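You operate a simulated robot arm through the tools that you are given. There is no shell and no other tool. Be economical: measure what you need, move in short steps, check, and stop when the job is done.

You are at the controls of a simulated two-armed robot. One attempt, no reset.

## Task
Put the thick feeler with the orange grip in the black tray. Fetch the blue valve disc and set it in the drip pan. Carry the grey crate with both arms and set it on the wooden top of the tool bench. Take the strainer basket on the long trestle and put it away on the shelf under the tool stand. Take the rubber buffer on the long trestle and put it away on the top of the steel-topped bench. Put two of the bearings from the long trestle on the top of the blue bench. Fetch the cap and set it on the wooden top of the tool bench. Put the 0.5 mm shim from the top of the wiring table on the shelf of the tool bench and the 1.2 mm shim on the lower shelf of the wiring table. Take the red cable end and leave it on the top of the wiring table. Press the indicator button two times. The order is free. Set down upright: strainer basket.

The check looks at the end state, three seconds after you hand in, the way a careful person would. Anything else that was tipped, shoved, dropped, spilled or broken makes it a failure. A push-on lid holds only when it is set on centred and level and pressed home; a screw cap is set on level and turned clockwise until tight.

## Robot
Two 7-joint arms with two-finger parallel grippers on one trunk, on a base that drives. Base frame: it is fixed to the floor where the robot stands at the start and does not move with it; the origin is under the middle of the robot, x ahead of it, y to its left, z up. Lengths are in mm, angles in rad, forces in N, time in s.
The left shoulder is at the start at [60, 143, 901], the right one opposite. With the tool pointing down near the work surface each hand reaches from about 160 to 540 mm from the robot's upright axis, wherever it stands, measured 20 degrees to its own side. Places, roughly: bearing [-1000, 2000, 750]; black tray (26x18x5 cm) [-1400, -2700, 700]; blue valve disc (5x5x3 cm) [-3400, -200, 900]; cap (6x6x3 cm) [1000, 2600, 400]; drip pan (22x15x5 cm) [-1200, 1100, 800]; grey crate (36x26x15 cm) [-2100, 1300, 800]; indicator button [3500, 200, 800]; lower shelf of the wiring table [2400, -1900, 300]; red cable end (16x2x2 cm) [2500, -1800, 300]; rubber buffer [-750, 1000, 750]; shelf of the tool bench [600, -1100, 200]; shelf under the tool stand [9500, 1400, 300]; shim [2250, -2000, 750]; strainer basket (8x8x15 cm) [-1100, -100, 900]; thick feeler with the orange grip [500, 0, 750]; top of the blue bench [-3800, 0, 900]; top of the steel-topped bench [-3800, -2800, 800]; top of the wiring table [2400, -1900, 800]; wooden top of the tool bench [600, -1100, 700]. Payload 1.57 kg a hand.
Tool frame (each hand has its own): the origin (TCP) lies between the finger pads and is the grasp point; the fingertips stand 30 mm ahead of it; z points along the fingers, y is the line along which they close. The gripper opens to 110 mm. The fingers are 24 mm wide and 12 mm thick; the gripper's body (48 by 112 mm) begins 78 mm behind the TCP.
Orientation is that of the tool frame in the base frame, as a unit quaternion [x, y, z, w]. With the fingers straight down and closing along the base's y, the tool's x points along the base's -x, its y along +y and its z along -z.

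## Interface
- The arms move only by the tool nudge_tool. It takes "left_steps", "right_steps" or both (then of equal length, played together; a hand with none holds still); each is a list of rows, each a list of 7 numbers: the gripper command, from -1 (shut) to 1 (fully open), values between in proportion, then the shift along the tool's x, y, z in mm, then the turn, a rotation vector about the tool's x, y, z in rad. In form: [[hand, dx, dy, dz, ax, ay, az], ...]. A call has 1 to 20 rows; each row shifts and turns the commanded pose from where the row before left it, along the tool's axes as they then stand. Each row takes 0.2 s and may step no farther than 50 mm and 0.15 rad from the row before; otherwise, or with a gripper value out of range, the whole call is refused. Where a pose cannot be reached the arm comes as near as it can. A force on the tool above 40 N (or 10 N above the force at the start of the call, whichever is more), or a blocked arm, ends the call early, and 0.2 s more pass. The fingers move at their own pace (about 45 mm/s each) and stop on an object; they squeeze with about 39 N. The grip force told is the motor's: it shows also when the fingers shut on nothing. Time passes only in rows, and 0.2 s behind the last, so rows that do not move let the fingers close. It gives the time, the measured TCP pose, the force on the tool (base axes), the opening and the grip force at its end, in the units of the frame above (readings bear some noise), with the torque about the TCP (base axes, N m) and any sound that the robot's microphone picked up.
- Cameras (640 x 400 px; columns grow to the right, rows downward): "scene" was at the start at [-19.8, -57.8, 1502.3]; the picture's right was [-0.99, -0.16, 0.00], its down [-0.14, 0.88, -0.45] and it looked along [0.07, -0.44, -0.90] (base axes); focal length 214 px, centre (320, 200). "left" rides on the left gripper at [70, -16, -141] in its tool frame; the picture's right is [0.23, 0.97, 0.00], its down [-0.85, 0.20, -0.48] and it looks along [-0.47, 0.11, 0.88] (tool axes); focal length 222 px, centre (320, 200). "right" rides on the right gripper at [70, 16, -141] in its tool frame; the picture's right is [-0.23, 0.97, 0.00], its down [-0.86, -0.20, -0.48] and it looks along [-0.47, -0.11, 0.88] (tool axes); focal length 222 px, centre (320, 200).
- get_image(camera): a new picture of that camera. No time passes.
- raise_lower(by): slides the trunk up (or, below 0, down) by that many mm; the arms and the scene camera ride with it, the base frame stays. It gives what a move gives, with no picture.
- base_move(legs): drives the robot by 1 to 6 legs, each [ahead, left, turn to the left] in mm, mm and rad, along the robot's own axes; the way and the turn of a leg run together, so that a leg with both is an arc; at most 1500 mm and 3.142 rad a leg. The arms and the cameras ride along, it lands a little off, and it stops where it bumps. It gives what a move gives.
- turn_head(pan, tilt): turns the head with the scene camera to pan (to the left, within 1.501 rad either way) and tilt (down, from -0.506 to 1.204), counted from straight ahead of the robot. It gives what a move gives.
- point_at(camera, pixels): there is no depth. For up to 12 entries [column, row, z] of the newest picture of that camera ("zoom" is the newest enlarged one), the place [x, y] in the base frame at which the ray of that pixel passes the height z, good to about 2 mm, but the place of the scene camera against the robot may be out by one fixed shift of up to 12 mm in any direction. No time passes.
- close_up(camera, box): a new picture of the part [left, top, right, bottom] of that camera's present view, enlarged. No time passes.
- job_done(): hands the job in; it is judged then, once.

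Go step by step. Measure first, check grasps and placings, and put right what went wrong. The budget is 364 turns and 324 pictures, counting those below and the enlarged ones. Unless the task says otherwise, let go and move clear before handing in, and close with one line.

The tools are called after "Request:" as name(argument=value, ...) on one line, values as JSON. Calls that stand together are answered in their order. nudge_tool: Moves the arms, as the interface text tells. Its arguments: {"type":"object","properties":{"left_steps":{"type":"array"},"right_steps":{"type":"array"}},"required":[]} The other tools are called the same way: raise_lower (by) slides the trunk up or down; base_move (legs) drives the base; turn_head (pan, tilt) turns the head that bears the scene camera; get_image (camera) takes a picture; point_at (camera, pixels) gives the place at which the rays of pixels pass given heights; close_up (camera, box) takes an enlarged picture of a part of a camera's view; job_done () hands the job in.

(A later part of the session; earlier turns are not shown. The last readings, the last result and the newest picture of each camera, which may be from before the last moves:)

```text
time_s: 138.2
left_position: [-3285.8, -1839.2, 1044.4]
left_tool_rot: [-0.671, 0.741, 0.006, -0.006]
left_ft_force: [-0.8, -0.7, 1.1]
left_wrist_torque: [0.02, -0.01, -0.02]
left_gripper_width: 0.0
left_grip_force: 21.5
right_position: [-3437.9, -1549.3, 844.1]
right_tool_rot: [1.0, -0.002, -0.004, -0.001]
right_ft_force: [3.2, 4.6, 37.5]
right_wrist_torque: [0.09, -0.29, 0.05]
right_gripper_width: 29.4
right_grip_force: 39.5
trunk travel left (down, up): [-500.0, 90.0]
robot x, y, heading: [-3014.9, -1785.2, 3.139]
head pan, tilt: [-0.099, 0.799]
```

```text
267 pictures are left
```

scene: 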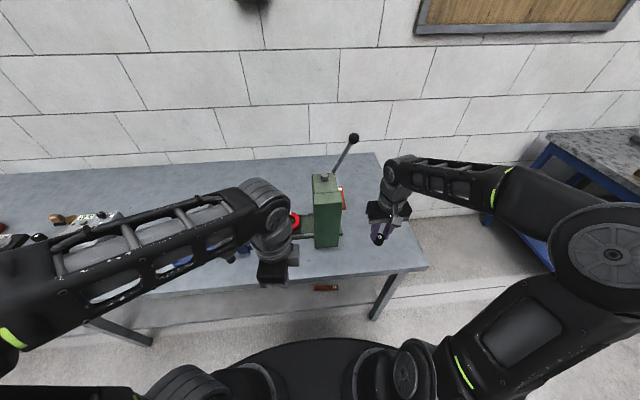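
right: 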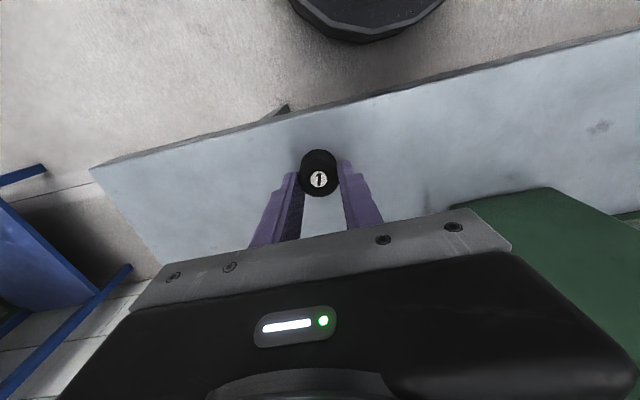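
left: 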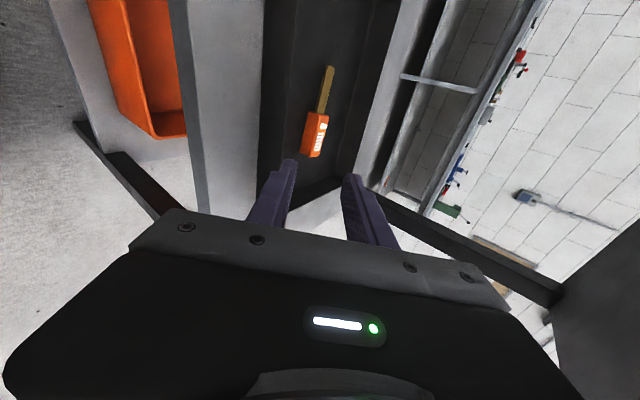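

Contact (37 N) at TCP z 844. Release slightly and lift away.

Request:
nudge_tool(right_steps=[[-1, 0, 0, -4, 0, 0, 0], [-0.1, 0, 0, 0, 0, 0, 0], [-0.1, 0, 0, 0, 0, 0, 0], [-0.1, 0, 0, 0, 0, 0, 0], [-0.1, 0, 0, -15, 0, 0, 0], [-0.1, 0, 0, -30, 0, 0, 0], [-0.1, 0, 0, -45, 0, 0, 0], [-0.1, 0, 0, -45, 0, 0, 0], [-0.1, 30, 0, -35, 0, 0, 0], [-0.1, 40, 0, -25, 0, 0, 0], [-0.1, 0, 0, 0, 0, 0, 0]])

Request:
get_image(camera="right")

```text
time_s: 140.6
left_position: [-3289.0, -1838.8, 1043.0]
left_tool_rot: [-0.671, 0.741, 0.005, -0.005]
left_ft_force: [0.3, -0.4, 0.3]
left_wrist_torque: [0.01, -0.02, 0.03]
left_gripper_width: 0.0
left_grip_force: 21.2
right_position: [-3367.1, -1550.3, 1042.2]
right_tool_rot: [1.0, -0.001, 0.001, 0.0]
right_ft_force: [-0.4, -0.1, -0.3]
right_wrist_torque: [0.02, -0.02, 0.02]
right_gripper_width: 49.3
right_grip_force: 0.1
trunk travel left (down, up): [-500.0, 90.0]
robot x, y, heading: [-3014.0, -1784.9, 3.141]
head pan, tilt: [-0.099, 0.799]
```

```text
266 pictures are left
```

right: 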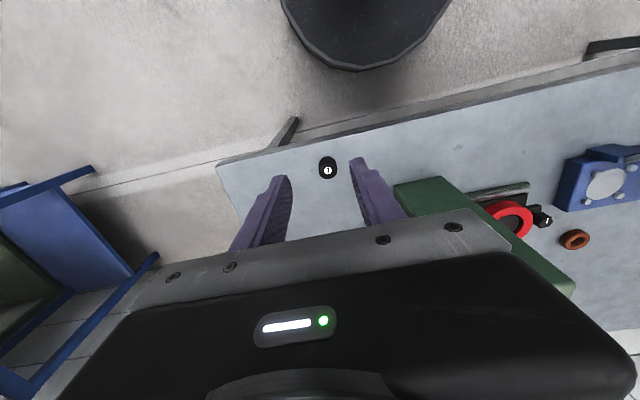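

The buffer stands on the steel top. Next, the blue valve disc: back off and slide right.

Request:
base_move(legs=[[-150, 0, 0], [0, -1450, 0]])

Request:
turn_head(pan=-0.1, tilt=0.75)

Request:
get_image(camera="scene")

Request:
close_up(camera="scene", box=[220, 120, 440, 260])

```text
time_s: 148.9
left_position: [-3139.3, -363.2, 1042.4]
left_tool_rot: [-0.675, 0.738, 0.006, -0.005]
left_ft_force: [-0.1, 0.1, 0.7]
left_wrist_torque: [-0.01, 0.01, 0.03]
left_gripper_width: 0.0
left_grip_force: 21.3
right_position: [-3222.7, -78.1, 1043.7]
right_tool_rot: [1.0, 0.005, 0.0, 0.0]
right_ft_force: [-0.1, 0.9, -0.2]
right_wrist_torque: [-0.02, -0.01, -0.02]
right_gripper_width: 49.3
right_grip_force: 0.0
trunk travel left (down, up): [-500.0, 90.0]
robot x, y, heading: [-2865.5, -304.2, -3.13]
head pan, tilt: [-0.099, 0.799]
```

```text
time_s: 149.6
left_position: [-3139.6, -364.0, 1043.1]
left_tool_rot: [-0.676, 0.737, 0.005, -0.005]
left_ft_force: [0.5, 0.5, 0.0]
left_wrist_torque: [0.0, -0.01, 0.01]
left_gripper_width: 0.0
left_grip_force: 21.4
right_position: [-3222.5, -76.3, 1042.7]
right_tool_rot: [1.0, 0.005, -0.001, -0.001]
right_ft_force: [-0.2, 0.5, 0.1]
right_wrist_torque: [0.0, 0.0, 0.01]
right_gripper_width: 49.6
right_grip_force: 0.0
trunk travel left (down, up): [-500.0, 90.0]
robot x, y, heading: [-2869.3, -309.6, -3.132]
head pan, tilt: [-0.099, 0.75]
```

```text
265 pictures are left
```

scene: 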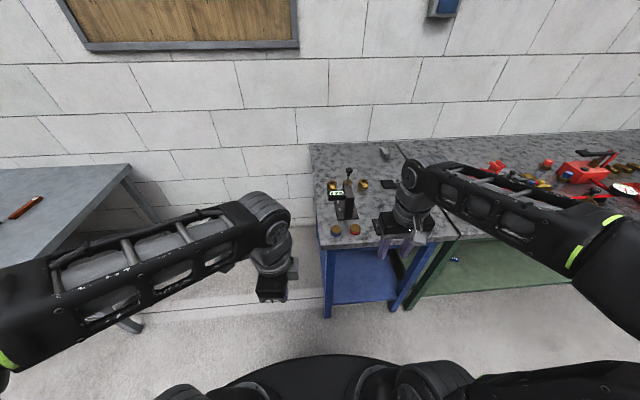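

```text
2.86 times, centred on (330, 190) of scene
```

zoom: 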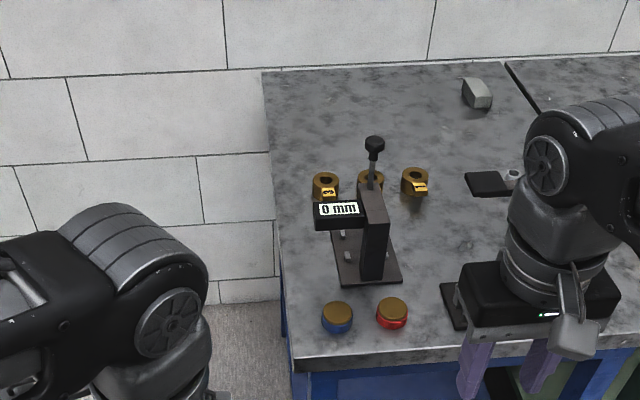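

The blue disc is at scene (332,230), the red one at (354,229) beside it. Measuring.

Request:
point_at(camera="scene", pixels=[[332, 228, 850], [354, 226, 850], [319, 248, 830], [455, 240, 830], [310, 145, 830], [400, 143, 830], [327, 318, 0], [332, 228, 820], [345, 215, 830]])

Request:
get_image(camera="right")

Request:
get_image(camera="left")

```text
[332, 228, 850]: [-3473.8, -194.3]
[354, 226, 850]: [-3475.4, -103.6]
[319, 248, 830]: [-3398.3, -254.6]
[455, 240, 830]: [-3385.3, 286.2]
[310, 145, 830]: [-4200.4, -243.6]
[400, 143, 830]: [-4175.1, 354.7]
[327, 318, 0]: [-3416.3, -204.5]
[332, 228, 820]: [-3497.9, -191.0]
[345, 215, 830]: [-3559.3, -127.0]
```

```text
263 pictures are left
```

right: 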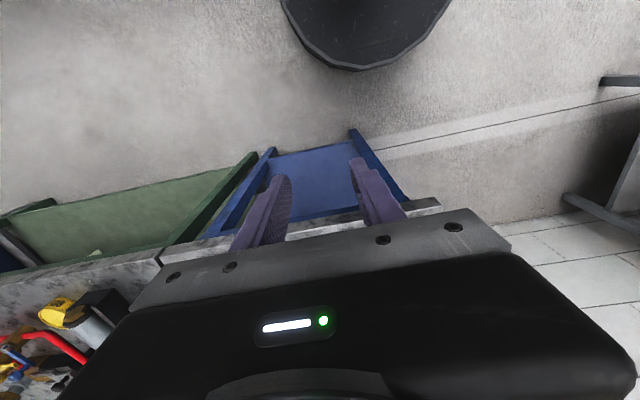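

```text
262 pictures are left
```

left: 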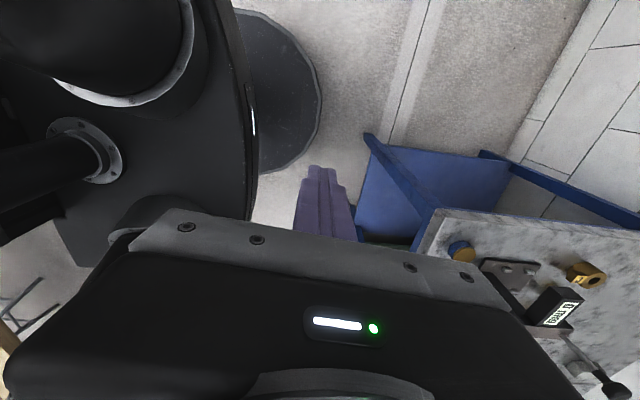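

Blue disc ≈(−3480,−193), red ≈(−3478,−104): 40 mm gap, so closing along y works with ~70 mm opening. Drive 165 mm ahead and bring the right hand above.

Request:
base_move(legs=[[165, 0, 0]])

Request:
nudge_tool(right_steps=[[0.2, -20, 38, 0, 0, 0, 0], [0.2, -20, 38, 0, 0, 0, 0], [0.2, -20, 38, 0, 0, 0, 0], [0.2, -17, 0, 40, 0, 0, 0], [0.2, 0, 0, 40, 0, 0, 0], [0.2, 0, 0, 0, 0, 0, 0]])

Request:
get_image(camera="right")

```text
time_s: 151.0
left_position: [-3305.7, -366.1, 1042.0]
left_tool_rot: [-0.675, 0.738, 0.005, -0.004]
left_ft_force: [-1.3, 0.1, 0.3]
left_wrist_torque: [-0.02, -0.04, -0.01]
left_gripper_width: 0.3
left_grip_force: 21.4
right_position: [-3388.6, -77.6, 1041.5]
right_tool_rot: [1.0, 0.005, 0.001, -0.001]
right_ft_force: [0.1, -0.9, -1.2]
right_wrist_torque: [0.03, -0.07, -0.03]
right_gripper_width: 49.5
right_grip_force: 0.0
trunk travel left (down, up): [-500.0, 90.0]
robot x, y, heading: [-3032.4, -308.1, -3.129]
head pan, tilt: [-0.099, 0.75]
```

```text
time_s: 152.4
left_position: [-3305.4, -365.9, 1042.9]
left_tool_rot: [-0.676, 0.737, 0.005, -0.004]
left_ft_force: [-0.5, -0.7, 0.2]
left_wrist_torque: [-0.03, 0.02, 0.01]
left_gripper_width: 0.0
left_grip_force: 21.6
right_position: [-3465.1, -193.7, 961.7]
right_tool_rot: [1.0, 0.005, 0.0, 0.0]
right_ft_force: [-1.1, 0.4, -0.1]
right_wrist_torque: [0.02, -0.01, 0.01]
right_gripper_width: 65.7
right_grip_force: 0.1
trunk travel left (down, up): [-500.0, 90.0]
robot x, y, heading: [-3036.1, -307.4, -3.13]
head pan, tilt: [-0.099, 0.75]
```

```text
261 pictures are left
```

right: 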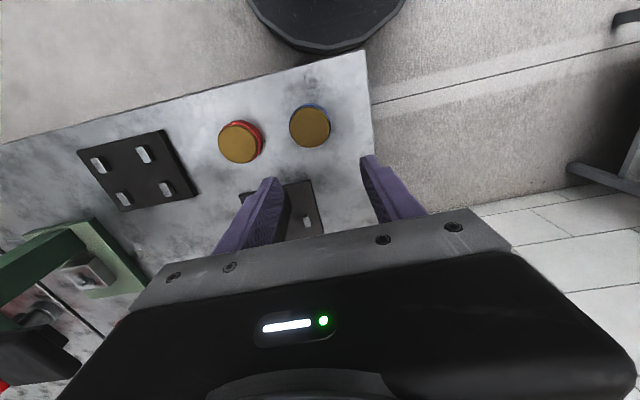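

Request:
point_at(camera="right", pixels=[[310, 127, 860], [310, 127, 840], [310, 127, 820], [310, 127, 800], [239, 144, 840]])

Request:
get_image(camera="scene")

```text
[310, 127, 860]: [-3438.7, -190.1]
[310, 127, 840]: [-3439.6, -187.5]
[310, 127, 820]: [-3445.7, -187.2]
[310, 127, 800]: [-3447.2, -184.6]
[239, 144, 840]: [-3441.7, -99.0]
```

```text
260 pictures are left
```

scene: 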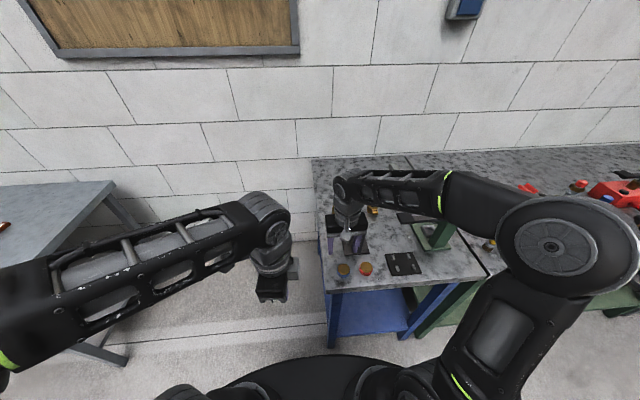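

Disc centre ≈(−3438,−190), top near z≈885. Shift back and descend a bit, then look.

Request:
nudge_tool(right_steps=[[0.3, 27, -4, 0, 0, 0, 0], [0.3, 0, 0, 25, 0, 0, 0], [0.3, 0, 0, 0, 0, 0, 0]])

Request:
get_image(camera="right")

```text
time_s: 153.2
left_position: [-3305.1, -366.0, 1042.2]
left_tool_rot: [-0.676, 0.737, 0.006, -0.005]
left_ft_force: [-0.7, -0.4, -0.1]
left_wrist_torque: [0.02, 0.03, 0.02]
left_gripper_width: 0.2
left_grip_force: 21.4
right_position: [-3438.6, -189.8, 938.3]
right_tool_rot: [1.0, 0.004, 0.0, 0.0]
right_ft_force: [0.1, 0.1, -0.1]
right_wrist_torque: [0.0, 0.02, 0.0]
right_gripper_width: 71.5
right_grip_force: 0.0
trunk travel left (down, up): [-500.0, 90.0]
robot x, y, heading: [-3035.8, -305.9, -3.131]
head pan, tilt: [-0.099, 0.75]
```

```text
259 pictures are left
```

right: 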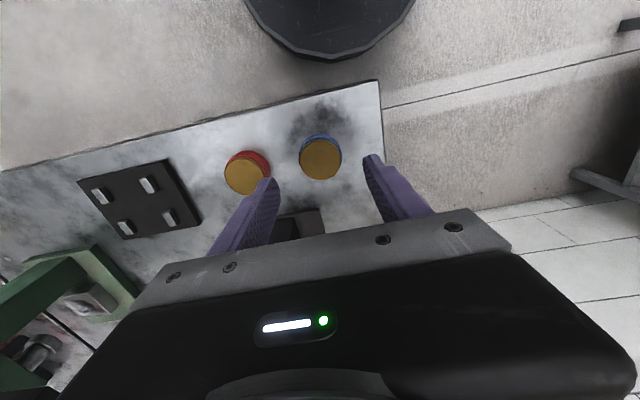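

Request:
point_at(camera="right", pixels=[[320, 158, 900], [320, 158, 880], [320, 158, 860], [320, 158, 840], [320, 158, 820], [246, 174, 840]])

```text
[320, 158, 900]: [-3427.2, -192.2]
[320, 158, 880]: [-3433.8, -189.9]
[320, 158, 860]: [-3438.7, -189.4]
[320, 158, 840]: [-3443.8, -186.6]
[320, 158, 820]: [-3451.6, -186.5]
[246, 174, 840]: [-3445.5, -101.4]
```

Disc top z≈855, centre (−3440,−188.5). Descend to TCP 865 and close.

Request:
nudge_tool(right_steps=[[0.3, -1, -1, 35, 0, 0, 0], [0.3, 0, 0, 20, 0, 0, 0], [0.3, 0, 0, 10, 0, 0, 0], [0.3, 0, 0, 8, 0, 0, 0], [0.3, 0, 0, 0, 0, 0, 0], [-1, 0, 0, 0, 0, 0, 0], [-1, 0, 0, 0, 0, 0, 0], [-1, 0, 0, 0, 0, 0, 0], [-1, 0, 0, 0, 0, 0, 0], [-1, 0, 0, 0, 0, 0, 0], [-1, 0, 0, 0, 0, 0, 0]])

Request:
get_image(camera="right")

```text
time_s: 153.8
left_position: [-3306.3, -365.9, 1042.1]
left_tool_rot: [-0.675, 0.737, 0.006, -0.005]
left_ft_force: [0.3, -0.8, -0.7]
left_wrist_torque: [0.01, 0.0, -0.01]
left_gripper_width: 0.1
left_grip_force: 21.2
right_position: [-3440.3, -188.3, 890.2]
right_tool_rot: [1.0, 0.004, 0.0, -0.002]
right_ft_force: [9.0, 0.3, 13.7]
right_wrist_torque: [-0.51, -0.32, 0.17]
right_gripper_width: 70.6
right_grip_force: 0.1
trunk travel left (down, up): [-500.0, 90.0]
robot x, y, heading: [-3035.7, -306.5, -3.135]
head pan, tilt: [-0.099, 0.75]
stopped in row 3 (right hand): the force on the tool passed its limit at 67 N (the readings are from after the stop); the commanded pose is now the measured one
```

```text
258 pictures are left
```

right: 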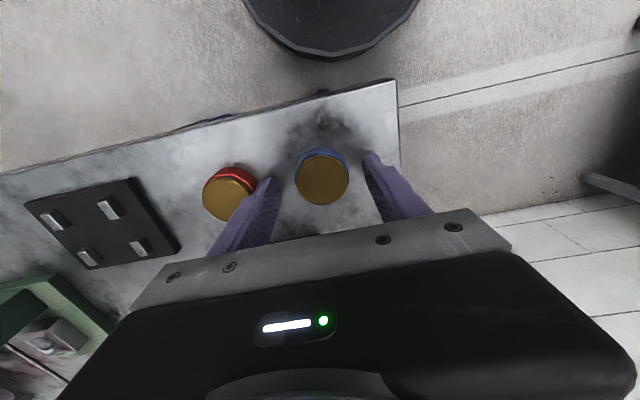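

Contact at fingertip z≈860: that is the bench, so the disc top is nearer 888. Re-measuring the disc centre.

Request:
point_at(camera="right", pixels=[[322, 178, 888], [322, 178, 880], [225, 196, 888]])

Request:
close_up(camera="right", box=[180, 120, 440, 260])

```text
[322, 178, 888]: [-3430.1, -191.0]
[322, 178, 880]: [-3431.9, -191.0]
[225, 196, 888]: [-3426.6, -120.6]
```

```text
2.46 times, centred on (310, 190) of right
```

zoom: 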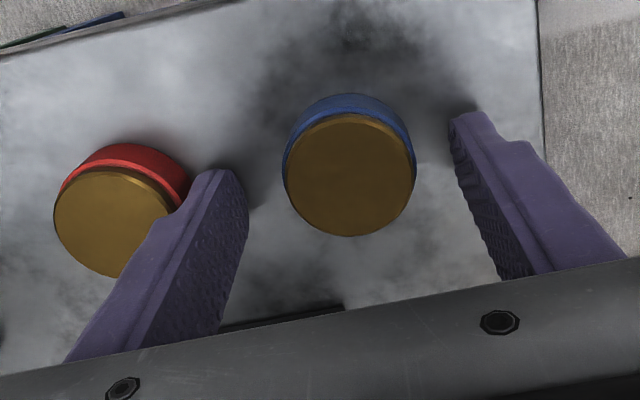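

The disc is at (−3430.5,−191) and the left finger is close to the red disc. Lift 4 mm, narrow the opening to 62 mm, recentre and close.

Request:
nudge_tool(right_steps=[[0.13, 0, 3, -6, 0, 0, 0], [0.13, 9, 0, 0, 0, 0, 0], [0.13, 0, 0, 2, 0, 0, 0], [0.13, 0, 0, 0, 0, 0, 0], [-1, 0, 0, 0, 0, 0, 0], [-1, 0, 0, 0, 0, 0, 0], [-1, 0, 0, 0, 0, 0, 0], [-1, 0, 0, 0, 0, 0, 0], [-1, 0, 0, 0, 0, 0, 0]])

Request:
get_image(camera="right")

```text
time_s: 155.8
left_position: [-3305.9, -365.2, 1042.4]
left_tool_rot: [-0.676, 0.737, 0.005, -0.004]
left_ft_force: [-0.2, -0.6, 0.3]
left_wrist_torque: [0.01, -0.01, -0.03]
left_gripper_width: 0.0
left_grip_force: 21.0
right_position: [-3431.6, -190.2, 892.7]
right_tool_rot: [1.0, 0.004, -0.001, 0.0]
right_ft_force: [-0.2, -0.3, 0.8]
right_wrist_torque: [-0.01, 0.01, -0.01]
right_gripper_width: 41.0
right_grip_force: 39.0
trunk travel left (down, up): [-500.0, 90.0]
robot x, y, heading: [-3034.8, -309.4, -3.135]
head pan, tilt: [-0.099, 0.75]
```

```text
256 pictures are left
```

right: 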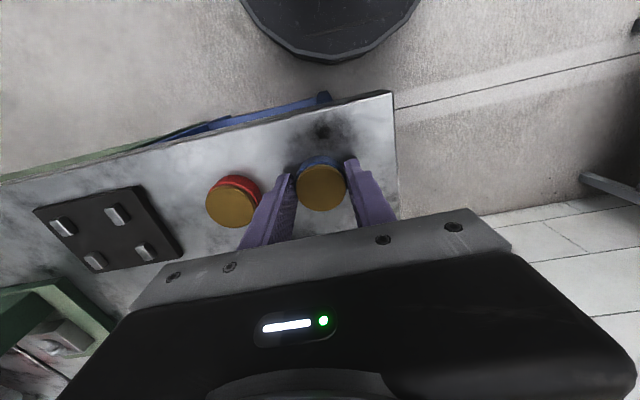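

Gripped at 41 mm, 39 N. Lift gently and check.

Request:
nudge_tool(right_steps=[[-1, 0, 0, -5, 0, 0, 0], [-1, 0, 0, -10, 0, 0, 0], [-1, 0, 0, -20, 0, 0, 0], [-1, 0, 0, -30, 0, 0, 0], [-1, 0, 0, -40, 0, 0, 0], [-1, 20, 0, -40, 0, 0, 0], [-1, 30, 0, -10, 0, 0, 0], [-1, 30, 0, 0, 0, 0, 0], [-1, 0, 0, 0, 0, 0, 0]])

Request:
get_image(camera="right")

Request:
base_move(legs=[[-300, 0, 0]])

Request:
turn_head(pan=-1.4, tilt=0.5)

Request:
get_image(camera="scene")

```text
time_s: 157.8
left_position: [-3306.3, -364.9, 1042.7]
left_tool_rot: [-0.675, 0.737, 0.005, -0.004]
left_ft_force: [0.2, 0.5, -0.1]
left_wrist_torque: [-0.02, 0.01, -0.02]
left_gripper_width: 0.0
left_grip_force: 21.4
right_position: [-3350.9, -191.7, 1048.8]
right_tool_rot: [1.0, 0.005, 0.001, 0.0]
right_ft_force: [0.2, 0.0, -2.6]
right_wrist_torque: [0.02, 0.01, 0.0]
right_gripper_width: 40.8
right_grip_force: 38.7
trunk travel left (down, up): [-500.0, 90.0]
robot x, y, heading: [-3033.6, -307.9, -3.127]
head pan, tilt: [-0.099, 0.75]
```

```text
255 pictures are left
```

right: 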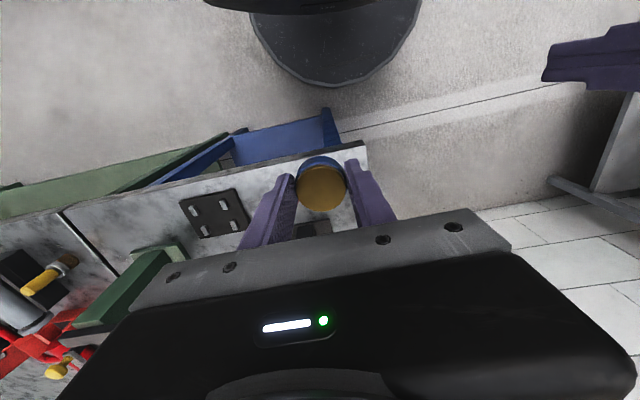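

```text
time_s: 159.8
left_position: [-3005.6, -362.3, 1042.8]
left_tool_rot: [-0.677, 0.736, 0.005, -0.005]
left_ft_force: [1.0, -0.2, 1.0]
left_wrist_torque: [0.01, 0.03, 0.02]
left_gripper_width: 0.0
left_grip_force: 21.4
right_position: [-3050.9, -189.3, 1048.3]
right_tool_rot: [1.0, 0.005, -0.001, -0.001]
right_ft_force: [0.6, -0.9, -1.3]
right_wrist_torque: [0.05, 0.01, 0.01]
right_gripper_width: 41.3
right_grip_force: 39.1
trunk travel left (down, up): [-500.0, 90.0]
robot x, y, heading: [-2735.6, -304.1, -3.13]
head pan, tilt: [-0.099, 0.75]
```

```text
time_s: 161.3
left_position: [-3005.7, -362.3, 1041.7]
left_tool_rot: [-0.677, 0.736, 0.005, -0.004]
left_ft_force: [-0.4, -0.6, 0.1]
left_wrist_torque: [0.05, 0.04, 0.0]
left_gripper_width: 0.0
left_grip_force: 21.9
right_position: [-3051.4, -188.4, 1048.7]
right_tool_rot: [1.0, 0.006, -0.001, -0.001]
right_ft_force: [0.3, 0.2, -1.9]
right_wrist_torque: [-0.02, -0.02, -0.03]
right_gripper_width: 40.9
right_grip_force: 39.3
trunk travel left (down, up): [-500.0, 90.0]
robot x, y, heading: [-2734.2, -309.4, -3.127]
head pan, tilt: [-1.4, 0.499]
```

```text
254 pictures are left
```

scene: 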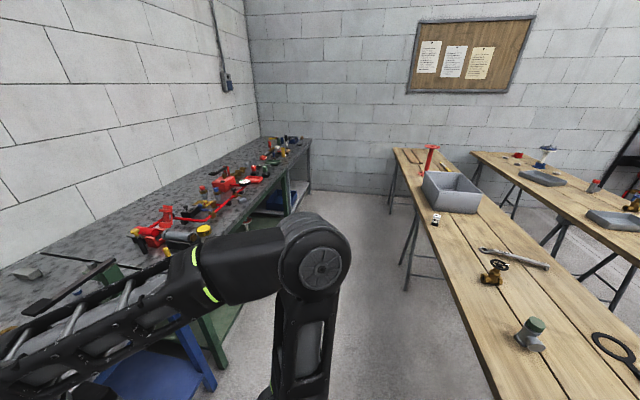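

Disc held. Now I measure the corridor between the two trestles from this picture.

Request:
point_at(camera="scene", pixels=[[415, 192, 805], [505, 390, 805], [545, 223, 805], [475, 155, 805], [640, 262, 805], [637, 352, 805], [460, 158, 805], [394, 150, 805], [427, 209, 805], [477, 209, 805], [420, 175, 900], [608, 225, 805]])

Request:
close_up(camera="scene", box=[380, 130, 640, 300])

```text
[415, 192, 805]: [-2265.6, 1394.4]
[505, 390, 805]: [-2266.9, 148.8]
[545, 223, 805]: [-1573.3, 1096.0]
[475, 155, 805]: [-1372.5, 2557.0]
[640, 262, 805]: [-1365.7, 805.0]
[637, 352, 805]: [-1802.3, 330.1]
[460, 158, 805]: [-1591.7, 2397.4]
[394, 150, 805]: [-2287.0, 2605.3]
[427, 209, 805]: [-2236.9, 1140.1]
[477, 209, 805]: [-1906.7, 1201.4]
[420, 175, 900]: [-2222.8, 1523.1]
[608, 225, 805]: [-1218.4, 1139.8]
```

```text
2.35 times, centred on (510, 215) of scene
```

zoom: 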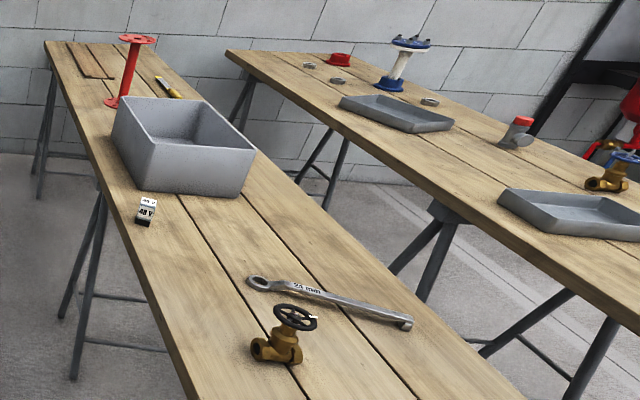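

The gap between the trestles is too narrow (~200 mm), so I'll reach the drip pan (centre ≈(−1218,1150)) from the +x side. Driving round.

Request:
base_move(legs=[[0, 720, 0], [-1200, 0, 0], [-1150, 0, 0], [0, -1050, 0], [0, -950, 0]])

Request:
turn_head(pan=-0.2, tilt=0.7)

Request:
get_image(camera="scene")

```text
time_s: 186.0
left_position: [-635.4, 946.8, 1043.5]
left_tool_rot: [-0.677, 0.736, 0.004, -0.005]
left_ft_force: [0.4, 0.1, 0.2]
left_wrist_torque: [-0.02, 0.01, -0.01]
left_gripper_width: 0.0
left_grip_force: 21.2
right_position: [-680.8, 1120.7, 1048.0]
right_tool_rot: [1.0, 0.004, 0.0, 0.0]
right_ft_force: [0.0, 0.1, -2.1]
right_wrist_torque: [0.01, -0.02, 0.01]
right_gripper_width: 41.1
right_grip_force: 38.7
trunk travel left (down, up): [-500.0, 90.0]
robot x, y, heading: [-365.7, 1005.9, -3.135]
head pan, tilt: [-1.4, 0.499]
```

```text
time_s: 187.4
left_position: [-634.5, 947.1, 1042.1]
left_tool_rot: [-0.676, 0.737, 0.005, -0.004]
left_ft_force: [-0.2, 0.3, 0.4]
left_wrist_torque: [0.02, -0.01, -0.02]
left_gripper_width: 0.1
left_grip_force: 21.4
right_position: [-679.5, 1119.0, 1048.5]
right_tool_rot: [1.0, 0.004, -0.001, -0.001]
right_ft_force: [0.0, 0.3, -2.9]
right_wrist_torque: [0.05, 0.0, 0.0]
right_gripper_width: 40.9
right_grip_force: 38.7
trunk travel left (down, up): [-500.0, 90.0]
robot x, y, heading: [-363.2, 1003.9, -3.131]
head pan, tilt: [-0.201, 0.7]
```

```text
252 pictures are left
```

scene: 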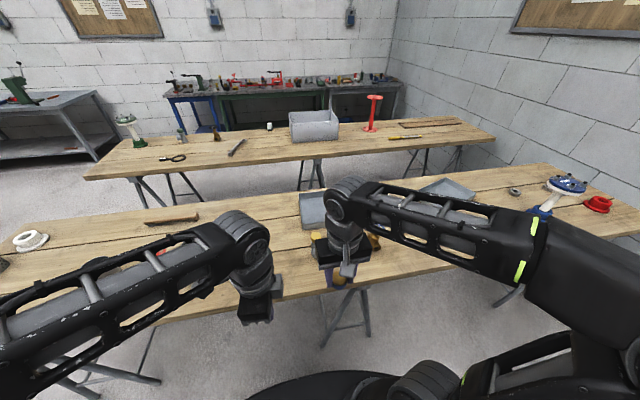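

Request:
point_at(camera="scene", pixels=[[325, 345, 0], [369, 335, 0], [150, 385, 0], [300, 196, 855], [318, 228, 855], [298, 230, 805], [400, 272, 805], [512, 190, 805], [340, 275, 850]])

Request:
close_up(camera="scene", box=[270, 160, 400, 300])

```text
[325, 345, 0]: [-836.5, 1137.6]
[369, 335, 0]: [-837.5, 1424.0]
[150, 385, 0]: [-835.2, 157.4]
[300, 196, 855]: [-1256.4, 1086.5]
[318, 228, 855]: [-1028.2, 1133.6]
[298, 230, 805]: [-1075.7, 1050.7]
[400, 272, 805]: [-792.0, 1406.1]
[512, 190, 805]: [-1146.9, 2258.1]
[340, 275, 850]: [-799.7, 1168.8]
```

```text
2.86 times, centred on (335, 230) of scene
```

zoom: 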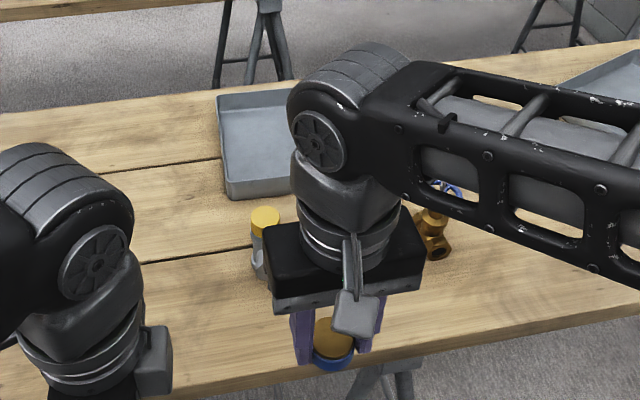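

Request:
get_image(camera="right")

Request:
point_at(camera="right", pixels=[[320, 85, 0], [320, 85, 200], [320, 85, 350], [360, 85, 350], [250, 20, 350]])

```text
250 pictures are left
```

right: 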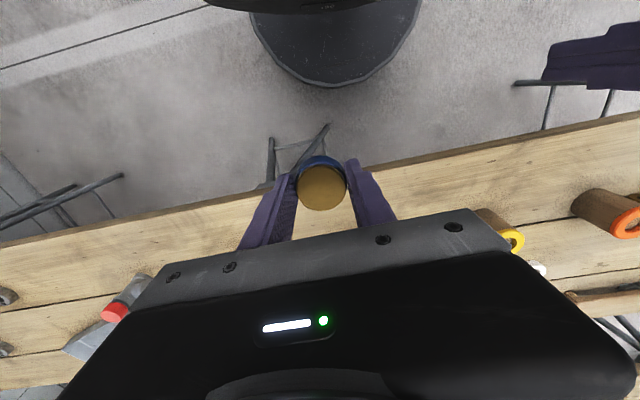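

```text
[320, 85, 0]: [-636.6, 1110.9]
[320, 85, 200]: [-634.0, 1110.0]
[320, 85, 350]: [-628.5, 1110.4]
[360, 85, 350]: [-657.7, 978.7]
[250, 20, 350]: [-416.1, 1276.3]
```

The base disc radius is ≈295 mm and a trestle foot stands at (−836,1138), so I can go to about (−560,960). Drive there and pitch the right tool forward while extending.

Request:
base_move(legs=[[0, 45, 0], [193, 0, 0]])

Request:
nudge_tool(right_steps=[[-1, -30, -10, 0, 0, -0.12, 0], [-1, -30, -10, 8, 0, -0.12, 0], [-1, -30, -10, 10, 0, -0.12, 0], [-1, -30, -10, 14, 0, -0.12, 0], [-1, -30, -10, 18, 0, -0.12, 0], [-1, -30, -10, 20, 0, 0, 0], [-1, -30, -10, 20, 0, 0, 0], [-1, -30, -10, 20, 0, 0, 0], [-1, 0, 0, 0, 0, 0, 0]])

Request:
get_image(camera="right")

Request:
get_image(camera="scene")

```text
time_s: 189.5
left_position: [-826.8, 899.3, 1042.1]
left_tool_rot: [-0.676, 0.737, 0.005, -0.005]
left_ft_force: [0.2, 0.2, -0.4]
left_wrist_torque: [-0.01, -0.03, 0.0]
left_gripper_width: 0.0
left_grip_force: 20.8
right_position: [-871.7, 1074.5, 1048.7]
right_tool_rot: [1.0, 0.005, 0.0, -0.001]
right_ft_force: [-0.6, 0.3, -2.5]
right_wrist_torque: [0.02, -0.02, 0.02]
right_gripper_width: 41.0
right_grip_force: 39.1
trunk travel left (down, up): [-500.0, 90.0]
robot x, y, heading: [-555.2, 961.2, -3.136]
head pan, tilt: [-0.201, 0.7]
```

```text
time_s: 191.5
left_position: [-826.9, 899.1, 1042.6]
left_tool_rot: [-0.676, 0.737, 0.004, -0.005]
left_ft_force: [-0.3, 0.4, 0.3]
left_wrist_torque: [-0.02, 0.02, 0.0]
left_gripper_width: 0.0
left_grip_force: 21.3
right_position: [-1139.5, 1150.1, 1040.6]
right_tool_rot: [0.955, 0.005, -0.297, 0.001]
right_ft_force: [-0.3, 0.0, -1.7]
right_wrist_torque: [-0.01, -0.01, 0.0]
right_gripper_width: 41.0
right_grip_force: 39.0
trunk travel left (down, up): [-500.0, 90.0]
robot x, y, heading: [-555.6, 955.0, -3.131]
head pan, tilt: [-0.201, 0.7]
```

```text
249 pictures are left
```

right: 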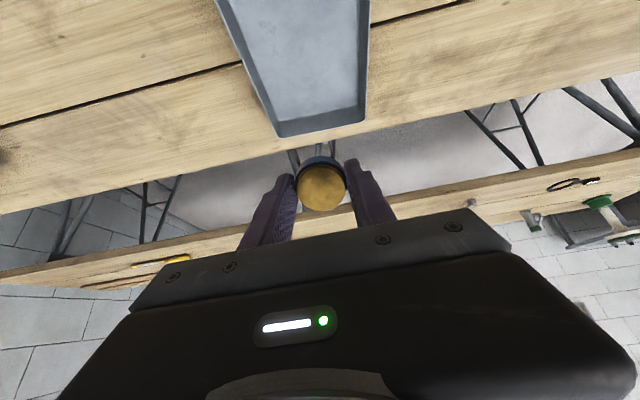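

```text
248 pictures are left
```

scene: 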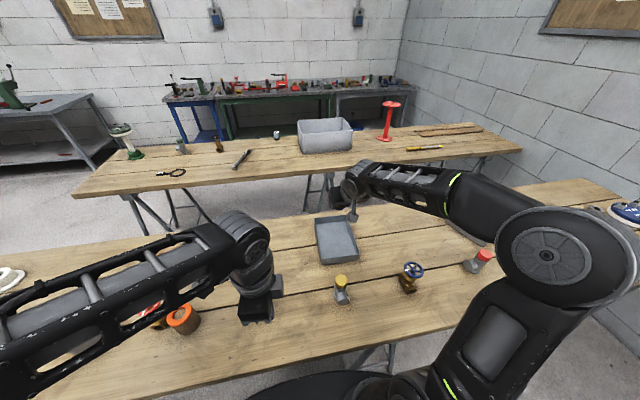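

Request:
point_at(camera="right", pixels=[[277, 137, 850], [366, 122, 850], [219, 0, 850], [369, 0, 850], [277, 137, 805], [366, 122, 805]])

Request:
point_at(camera="scene", pixels=[[315, 218, 850], [352, 215, 850], [360, 262, 810], [320, 266, 810]])

```text
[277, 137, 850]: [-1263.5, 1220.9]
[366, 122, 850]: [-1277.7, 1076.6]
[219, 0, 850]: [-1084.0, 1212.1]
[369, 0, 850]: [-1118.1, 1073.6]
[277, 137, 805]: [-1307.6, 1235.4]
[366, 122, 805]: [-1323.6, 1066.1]
```

```text
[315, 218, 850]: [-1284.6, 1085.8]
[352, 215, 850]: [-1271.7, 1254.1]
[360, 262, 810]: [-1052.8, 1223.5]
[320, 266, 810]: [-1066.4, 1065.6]
```

Pan spans x −1065…−1275, y 1075…1225; the disc is nearly above its middle. Forward 20, then down.

Request:
nudge_tool(right_steps=[[-1, -16, 0, 11, 0, 0, 0], [-1, 22.6, 0, 33, 0, 0, 0], [-1, 22.6, 0, 33, 0, 0, 0], [-1, 22.6, 0, 33, 0, 0, 0], [-1, 17, 0, 25, 0, 0, 0], [-1, 0, 0, 0, 0, 0, 0]])

Request:
get_image(camera="right")

Request:
get_image(camera="scene")

```text
time_s: 192.9
left_position: [-826.4, 899.4, 1042.1]
left_tool_rot: [-0.676, 0.737, 0.004, -0.005]
left_ft_force: [0.6, 0.2, 0.0]
left_wrist_torque: [0.04, 0.01, 0.0]
left_gripper_width: 0.2
left_grip_force: 21.9
right_position: [-1159.8, 1150.4, 888.6]
right_tool_rot: [0.955, 0.005, -0.297, 0.002]
right_ft_force: [0.8, -0.3, -2.5]
right_wrist_torque: [0.05, 0.01, -0.01]
right_gripper_width: 40.7
right_grip_force: 39.1
trunk travel left (down, up): [-500.0, 90.0]
robot x, y, heading: [-555.1, 958.7, -3.13]
head pan, tilt: [-0.201, 0.7]
```

```text
247 pictures are left
```

right: 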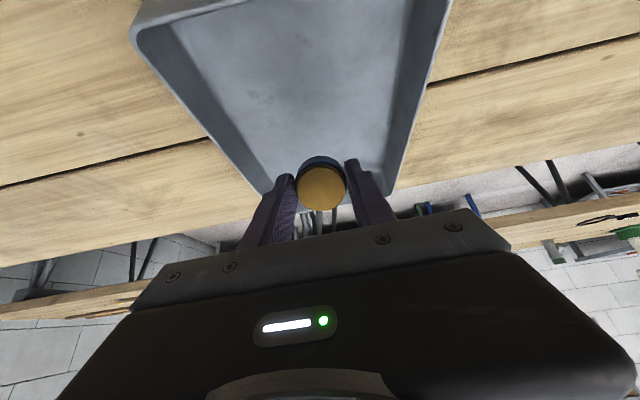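

```text
246 pictures are left
```

scene: 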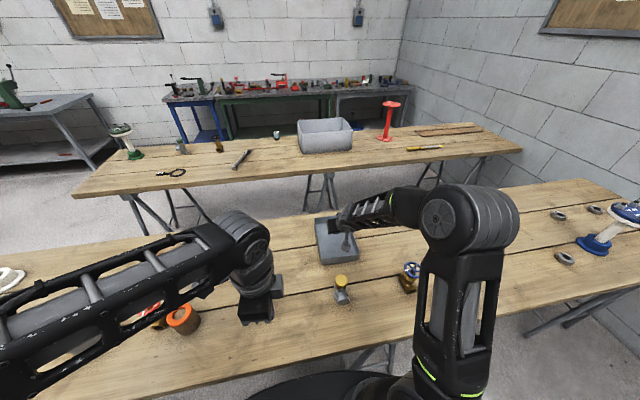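

Request:
point_at(camera="right", pixels=[[265, 195, 845], [392, 190, 845], [132, 30, 845], [452, 0, 845]])

Request:
close_up(camera="scene", box=[300, 190, 500, 310])

```text
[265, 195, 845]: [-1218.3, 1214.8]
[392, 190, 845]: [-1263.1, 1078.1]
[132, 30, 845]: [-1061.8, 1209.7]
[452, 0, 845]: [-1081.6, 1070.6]
```

```text
3.20 times, centred on (400, 250) of scene
```

zoom: 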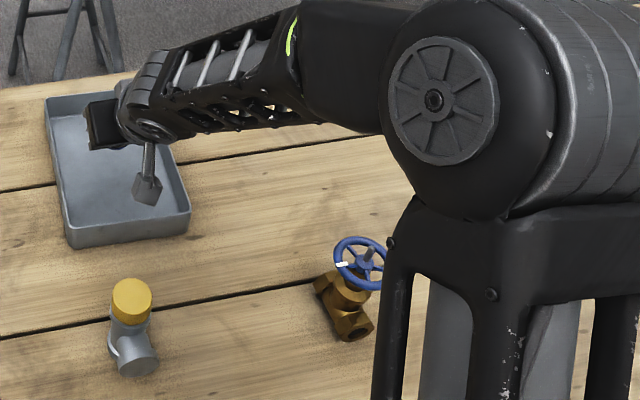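

The disc is well inside the pan. Lowering in small steps until it touches.

Request:
nudge_tool(right_steps=[[-1, 8.5, 0, 12.4, 0, 0, 0], [-1, 5.6, 0, 8.2, 0, 0, 0], [-1, 2.8, 0, 4.1, 0, 0, 0], [-1, 2.8, 0, 4.1, 0, 0, 0], [-1, 2.8, 0, 4.1, 0, 0, 0], [-1, 2.8, 0, 4.1, 0, 0, 0], [-1, 0, 0, 0, 0, 0, 0]])

Request:
get_image(camera="right")

```text
time_s: 194.5
left_position: [-826.3, 900.4, 1041.6]
left_tool_rot: [-0.676, 0.737, 0.005, -0.004]
left_ft_force: [-0.9, 0.6, 0.5]
left_wrist_torque: [0.01, 0.02, 0.0]
left_gripper_width: 0.1
left_grip_force: 21.7
right_position: [-1161.5, 1151.8, 843.5]
right_tool_rot: [0.955, 0.005, -0.297, 0.0]
right_ft_force: [-0.5, -0.1, -2.3]
right_wrist_torque: [0.0, -0.04, 0.02]
right_gripper_width: 40.9
right_grip_force: 38.9
trunk travel left (down, up): [-500.0, 90.0]
robot x, y, heading: [-554.4, 959.7, -3.131]
head pan, tilt: [-0.201, 0.7]
```

```text
244 pictures are left
```

right: 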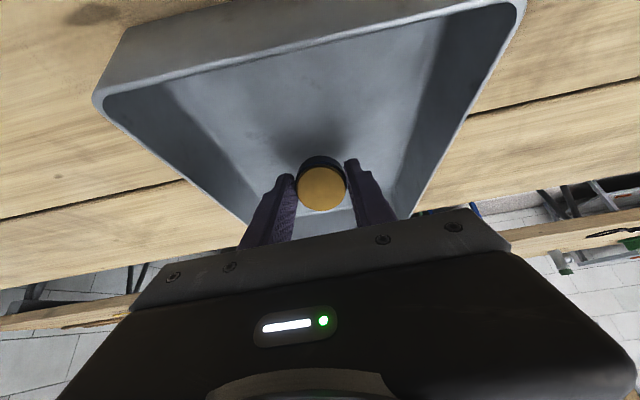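

Request:
nudge_tool(right_steps=[[-1, 2.3, 0, 3.3, 0, 0, 0], [-1, 2.3, 0, 3.3, 0, 0, 0], [-1, 2.3, 0, 3.3, 0, 0, 0], [-1, 2.3, 0, 3.3, 0, 0, 0], [-1, 2.3, 0, 3.3, 0, 0, 0], [-1, 2.3, 0, 3.3, 0, 0, 0], [-1, 0, 0, 0, 0, 0, 0]])

```text
time_s: 195.5
left_position: [-824.6, 899.0, 1042.3]
left_tool_rot: [-0.676, 0.736, 0.004, -0.005]
left_ft_force: [0.5, -1.3, 0.5]
left_wrist_torque: [-0.02, 0.03, 0.03]
left_gripper_width: 0.0
left_grip_force: 21.1
right_position: [-1164.8, 1151.6, 836.1]
right_tool_rot: [0.953, 0.005, -0.304, 0.003]
right_ft_force: [2.5, 0.8, 16.0]
right_wrist_torque: [0.19, 0.02, -0.07]
right_gripper_width: 41.0
right_grip_force: 39.1
trunk travel left (down, up): [-500.0, 90.0]
robot x, y, heading: [-551.6, 959.5, -3.13]
head pan, tilt: [-0.201, 0.7]
stopped in row 5 (right hand): the force on the tool passed its limit at 44 N (the readings are from after the stop); the commanded pose is now the measured one
```

Contact with the pan floor. Release and withdraw.

Request:
nudge_tool(right_steps=[[-1, -1, 0, -1.5, 0, 0, 0], [0.1, 0, 0, 0, 0, 0, 0], [0.1, 0, 0, 0, 0, 0, 0], [0.1, 0, 0, 0, 0, 0, 0], [0.1, 0, 0, -10, 0, 0, 0], [0.1, 0, 0, -20, 0, 0, 0], [0.1, 0, 0, -35, 0, 0, 0], [0.1, -15, 0, -35, 0, 0, 0], [0.1, -15, 0, -35, 0, 0, 0], [0.1, -15, 0, -35, 0, 0, 0], [0.1, 0, 0, 0, 0, 0, 0]])

Request:
get_image(camera="right")

```text
time_s: 197.9
left_position: [-827.0, 898.8, 1042.2]
left_tool_rot: [-0.676, 0.737, 0.005, -0.004]
left_ft_force: [0.3, 0.6, 0.4]
left_wrist_torque: [0.02, -0.03, 0.0]
left_gripper_width: 0.1
left_grip_force: 21.7
right_position: [-1102.0, 1151.7, 1001.3]
right_tool_rot: [0.954, 0.004, -0.301, 0.002]
right_ft_force: [0.5, -0.4, -0.8]
right_wrist_torque: [-0.01, 0.02, -0.02]
right_gripper_width: 60.4
right_grip_force: 0.1
trunk travel left (down, up): [-500.0, 90.0]
robot x, y, heading: [-556.5, 955.8, -3.131]
head pan, tilt: [-0.201, 0.7]
```

```text
243 pictures are left
```

right: 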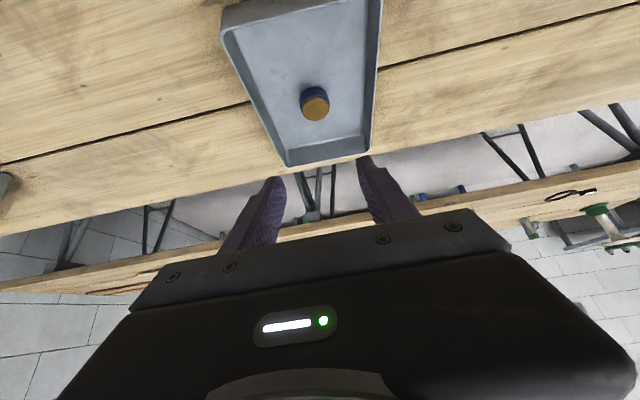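

The disc lies flat in the pan. Now the bearings: untilt and retract the right hand, back off, and go to y≈1750 for a look.

Request:
nudge_tool(right_steps=[[0, 25, 0, -20, 0, 0.12, 0], [0, 25, 0, -10, 0, 0.12, 0], [0, 25, 0, 0, 0, 0.12, 0], [0, 30, 0, 0, 0, 0.12, 0], [0, 35, 0, 0, 0, 0.13, 0], [0, 40, 0, 0, 0, 0, 0], [0, 40, 0, 0, 0, 0, 0], [0, 30, 0, 0, 0, 0, 0], [0, 0, 0, 0, 0, 0, 0]])

Request:
base_move(legs=[[-180, 0, 0], [0, -800, 0]])

Request:
turn_head(pan=-0.5, tilt=0.7)

Request:
get_image(camera="scene")

Request:
get_image(camera="right")

```text
time_s: 199.9
left_position: [-825.8, 899.3, 1042.3]
left_tool_rot: [-0.676, 0.737, 0.005, -0.004]
left_ft_force: [-0.9, 0.1, -0.1]
left_wrist_torque: [-0.01, -0.05, -0.02]
left_gripper_width: 0.0
left_grip_force: 21.4
right_position: [-848.0, 1155.1, 977.9]
right_tool_rot: [1.0, 0.005, -0.001, 0.001]
right_ft_force: [-0.2, 0.8, -1.0]
right_wrist_torque: [0.0, -0.01, -0.01]
right_gripper_width: 54.8
right_grip_force: 0.0
trunk travel left (down, up): [-500.0, 90.0]
robot x, y, heading: [-555.2, 957.4, -3.133]
head pan, tilt: [-0.201, 0.7]
```

```text
time_s: 205.3
left_position: [-659.7, 1707.7, 1041.8]
left_tool_rot: [-0.678, 0.735, 0.004, -0.006]
left_ft_force: [0.9, 1.0, -0.2]
left_wrist_torque: [-0.01, 0.01, -0.01]
left_gripper_width: 0.0
left_grip_force: 21.1
right_position: [-682.7, 1963.8, 977.5]
right_tool_rot: [1.0, 0.006, -0.001, 0.001]
right_ft_force: [0.0, 0.1, -0.6]
right_wrist_torque: [-0.02, 0.0, -0.02]
right_gripper_width: 55.0
right_grip_force: 0.1
trunk travel left (down, up): [-500.0, 90.0]
robot x, y, heading: [-389.4, 1766.3, -3.124]
head pan, tilt: [-0.201, 0.7]
```

```text
time_s: 206.1
left_position: [-659.3, 1707.9, 1042.4]
left_tool_rot: [-0.678, 0.735, 0.006, -0.005]
left_ft_force: [0.0, 0.2, 0.5]
left_wrist_torque: [-0.03, 0.04, -0.02]
left_gripper_width: 0.3
left_grip_force: 21.4
right_position: [-683.2, 1962.9, 977.3]
right_tool_rot: [1.0, 0.007, -0.001, 0.001]
right_ft_force: [-0.6, 0.3, -0.6]
right_wrist_torque: [0.0, 0.01, -0.01]
right_gripper_width: 55.0
right_grip_force: 0.1
trunk travel left (down, up): [-500.0, 90.0]
robot x, y, heading: [-386.0, 1764.7, -3.128]
head pan, tilt: [-0.499, 0.7]
```

```text
242 pictures are left
```

scene: 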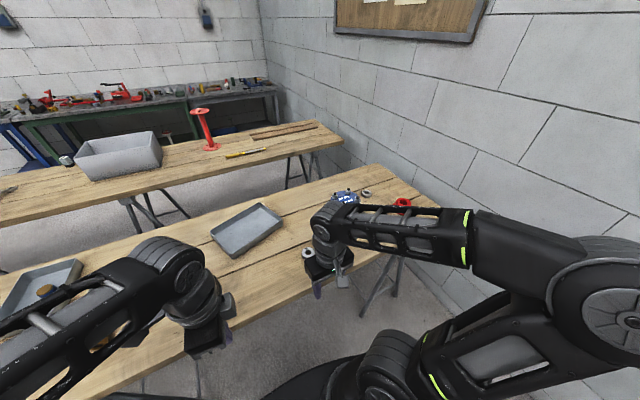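

```text
241 pictures are left
```

right: 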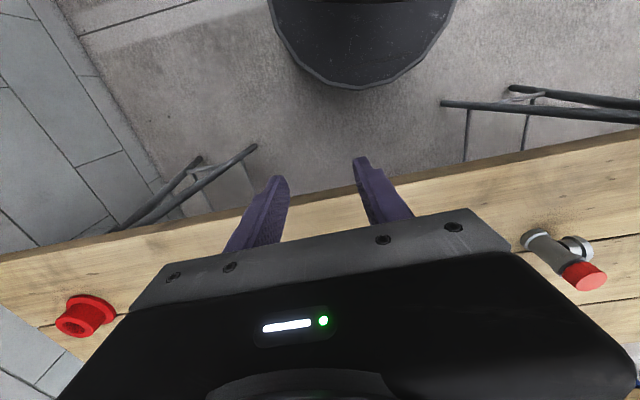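

Request:
close_up(camera="scene", box=[270, 160, 470, 290])

Request:
point_at(camera="scene", pixels=[[308, 253, 805], [366, 194, 805], [340, 205, 805], [402, 205, 805], [330, 280, 790]])

```text
3.08 times, centred on (370, 225) of scene
```

zoom: 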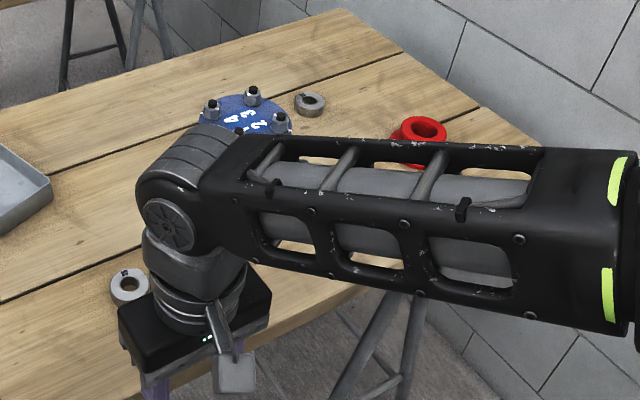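

```text
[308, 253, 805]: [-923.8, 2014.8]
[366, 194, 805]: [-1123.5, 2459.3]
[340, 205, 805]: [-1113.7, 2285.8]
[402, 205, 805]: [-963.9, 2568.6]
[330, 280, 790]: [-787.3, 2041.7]
```

Bearing B1 is near (−924,2015); others are around (−1125,2290/2460). I'll go for B1 with the right hand first.

Request:
base_move(legs=[[130, 0, 0]])

Request:
nudge_tool(right_steps=[[0, -30, -10, 0, 0, 0, 0], [0, -30, -10, 0, 0, 0, 0], [0, -30, -10, 10, 0, 0, 0], [0, -10, -10, 20, 0, 0, 0], [0, 0, 0, 0, 0, 0, 0]])

Request:
get_image(camera="right")

Request:
get_image(camera="scene")

```text
time_s: 207.4
left_position: [-791.6, 1707.1, 1043.2]
left_tool_rot: [-0.676, 0.736, 0.004, -0.004]
left_ft_force: [-0.3, 0.0, 0.1]
left_wrist_torque: [-0.02, -0.04, 0.03]
left_gripper_width: 0.3
left_grip_force: 21.5
right_position: [-814.9, 1962.1, 976.9]
right_tool_rot: [1.0, 0.005, 0.001, 0.002]
right_ft_force: [-0.7, -0.8, 0.8]
right_wrist_torque: [0.03, -0.03, 0.03]
right_gripper_width: 55.0
right_grip_force: 0.0
trunk travel left (down, up): [-500.0, 90.0]
robot x, y, heading: [-518.5, 1766.3, -3.128]
head pan, tilt: [-0.499, 0.7]
```

```text
time_s: 208.6
left_position: [-792.0, 1707.1, 1042.7]
left_tool_rot: [-0.677, 0.736, 0.005, -0.004]
left_ft_force: [-1.4, 0.0, 0.6]
left_wrist_torque: [0.03, -0.02, 0.01]
left_gripper_width: 0.0
left_grip_force: 21.6
right_position: [-915.1, 2002.5, 947.4]
right_tool_rot: [1.0, 0.005, -0.002, 0.001]
right_ft_force: [0.2, 0.6, 0.5]
right_wrist_torque: [-0.04, -0.02, 0.01]
right_gripper_width: 54.9
right_grip_force: 0.1
trunk travel left (down, up): [-500.0, 90.0]
robot x, y, heading: [-519.4, 1770.2, -3.13]
head pan, tilt: [-0.499, 0.7]
```

```text
239 pictures are left
```

right: 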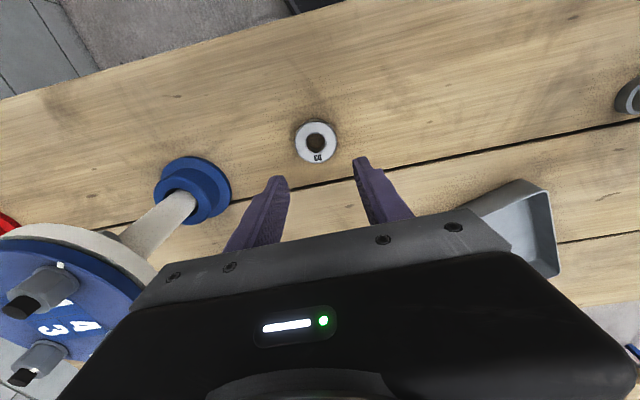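

```text
238 pictures are left
```

scene: 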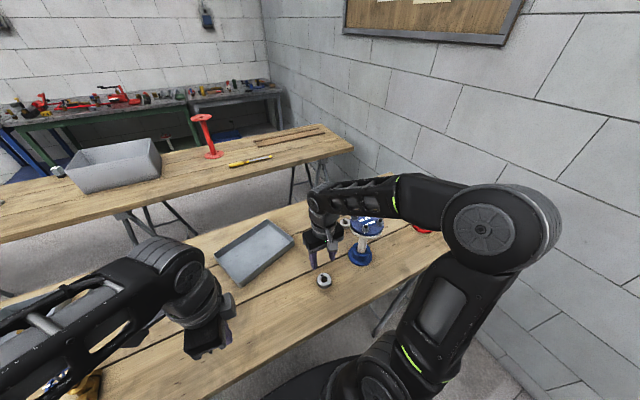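

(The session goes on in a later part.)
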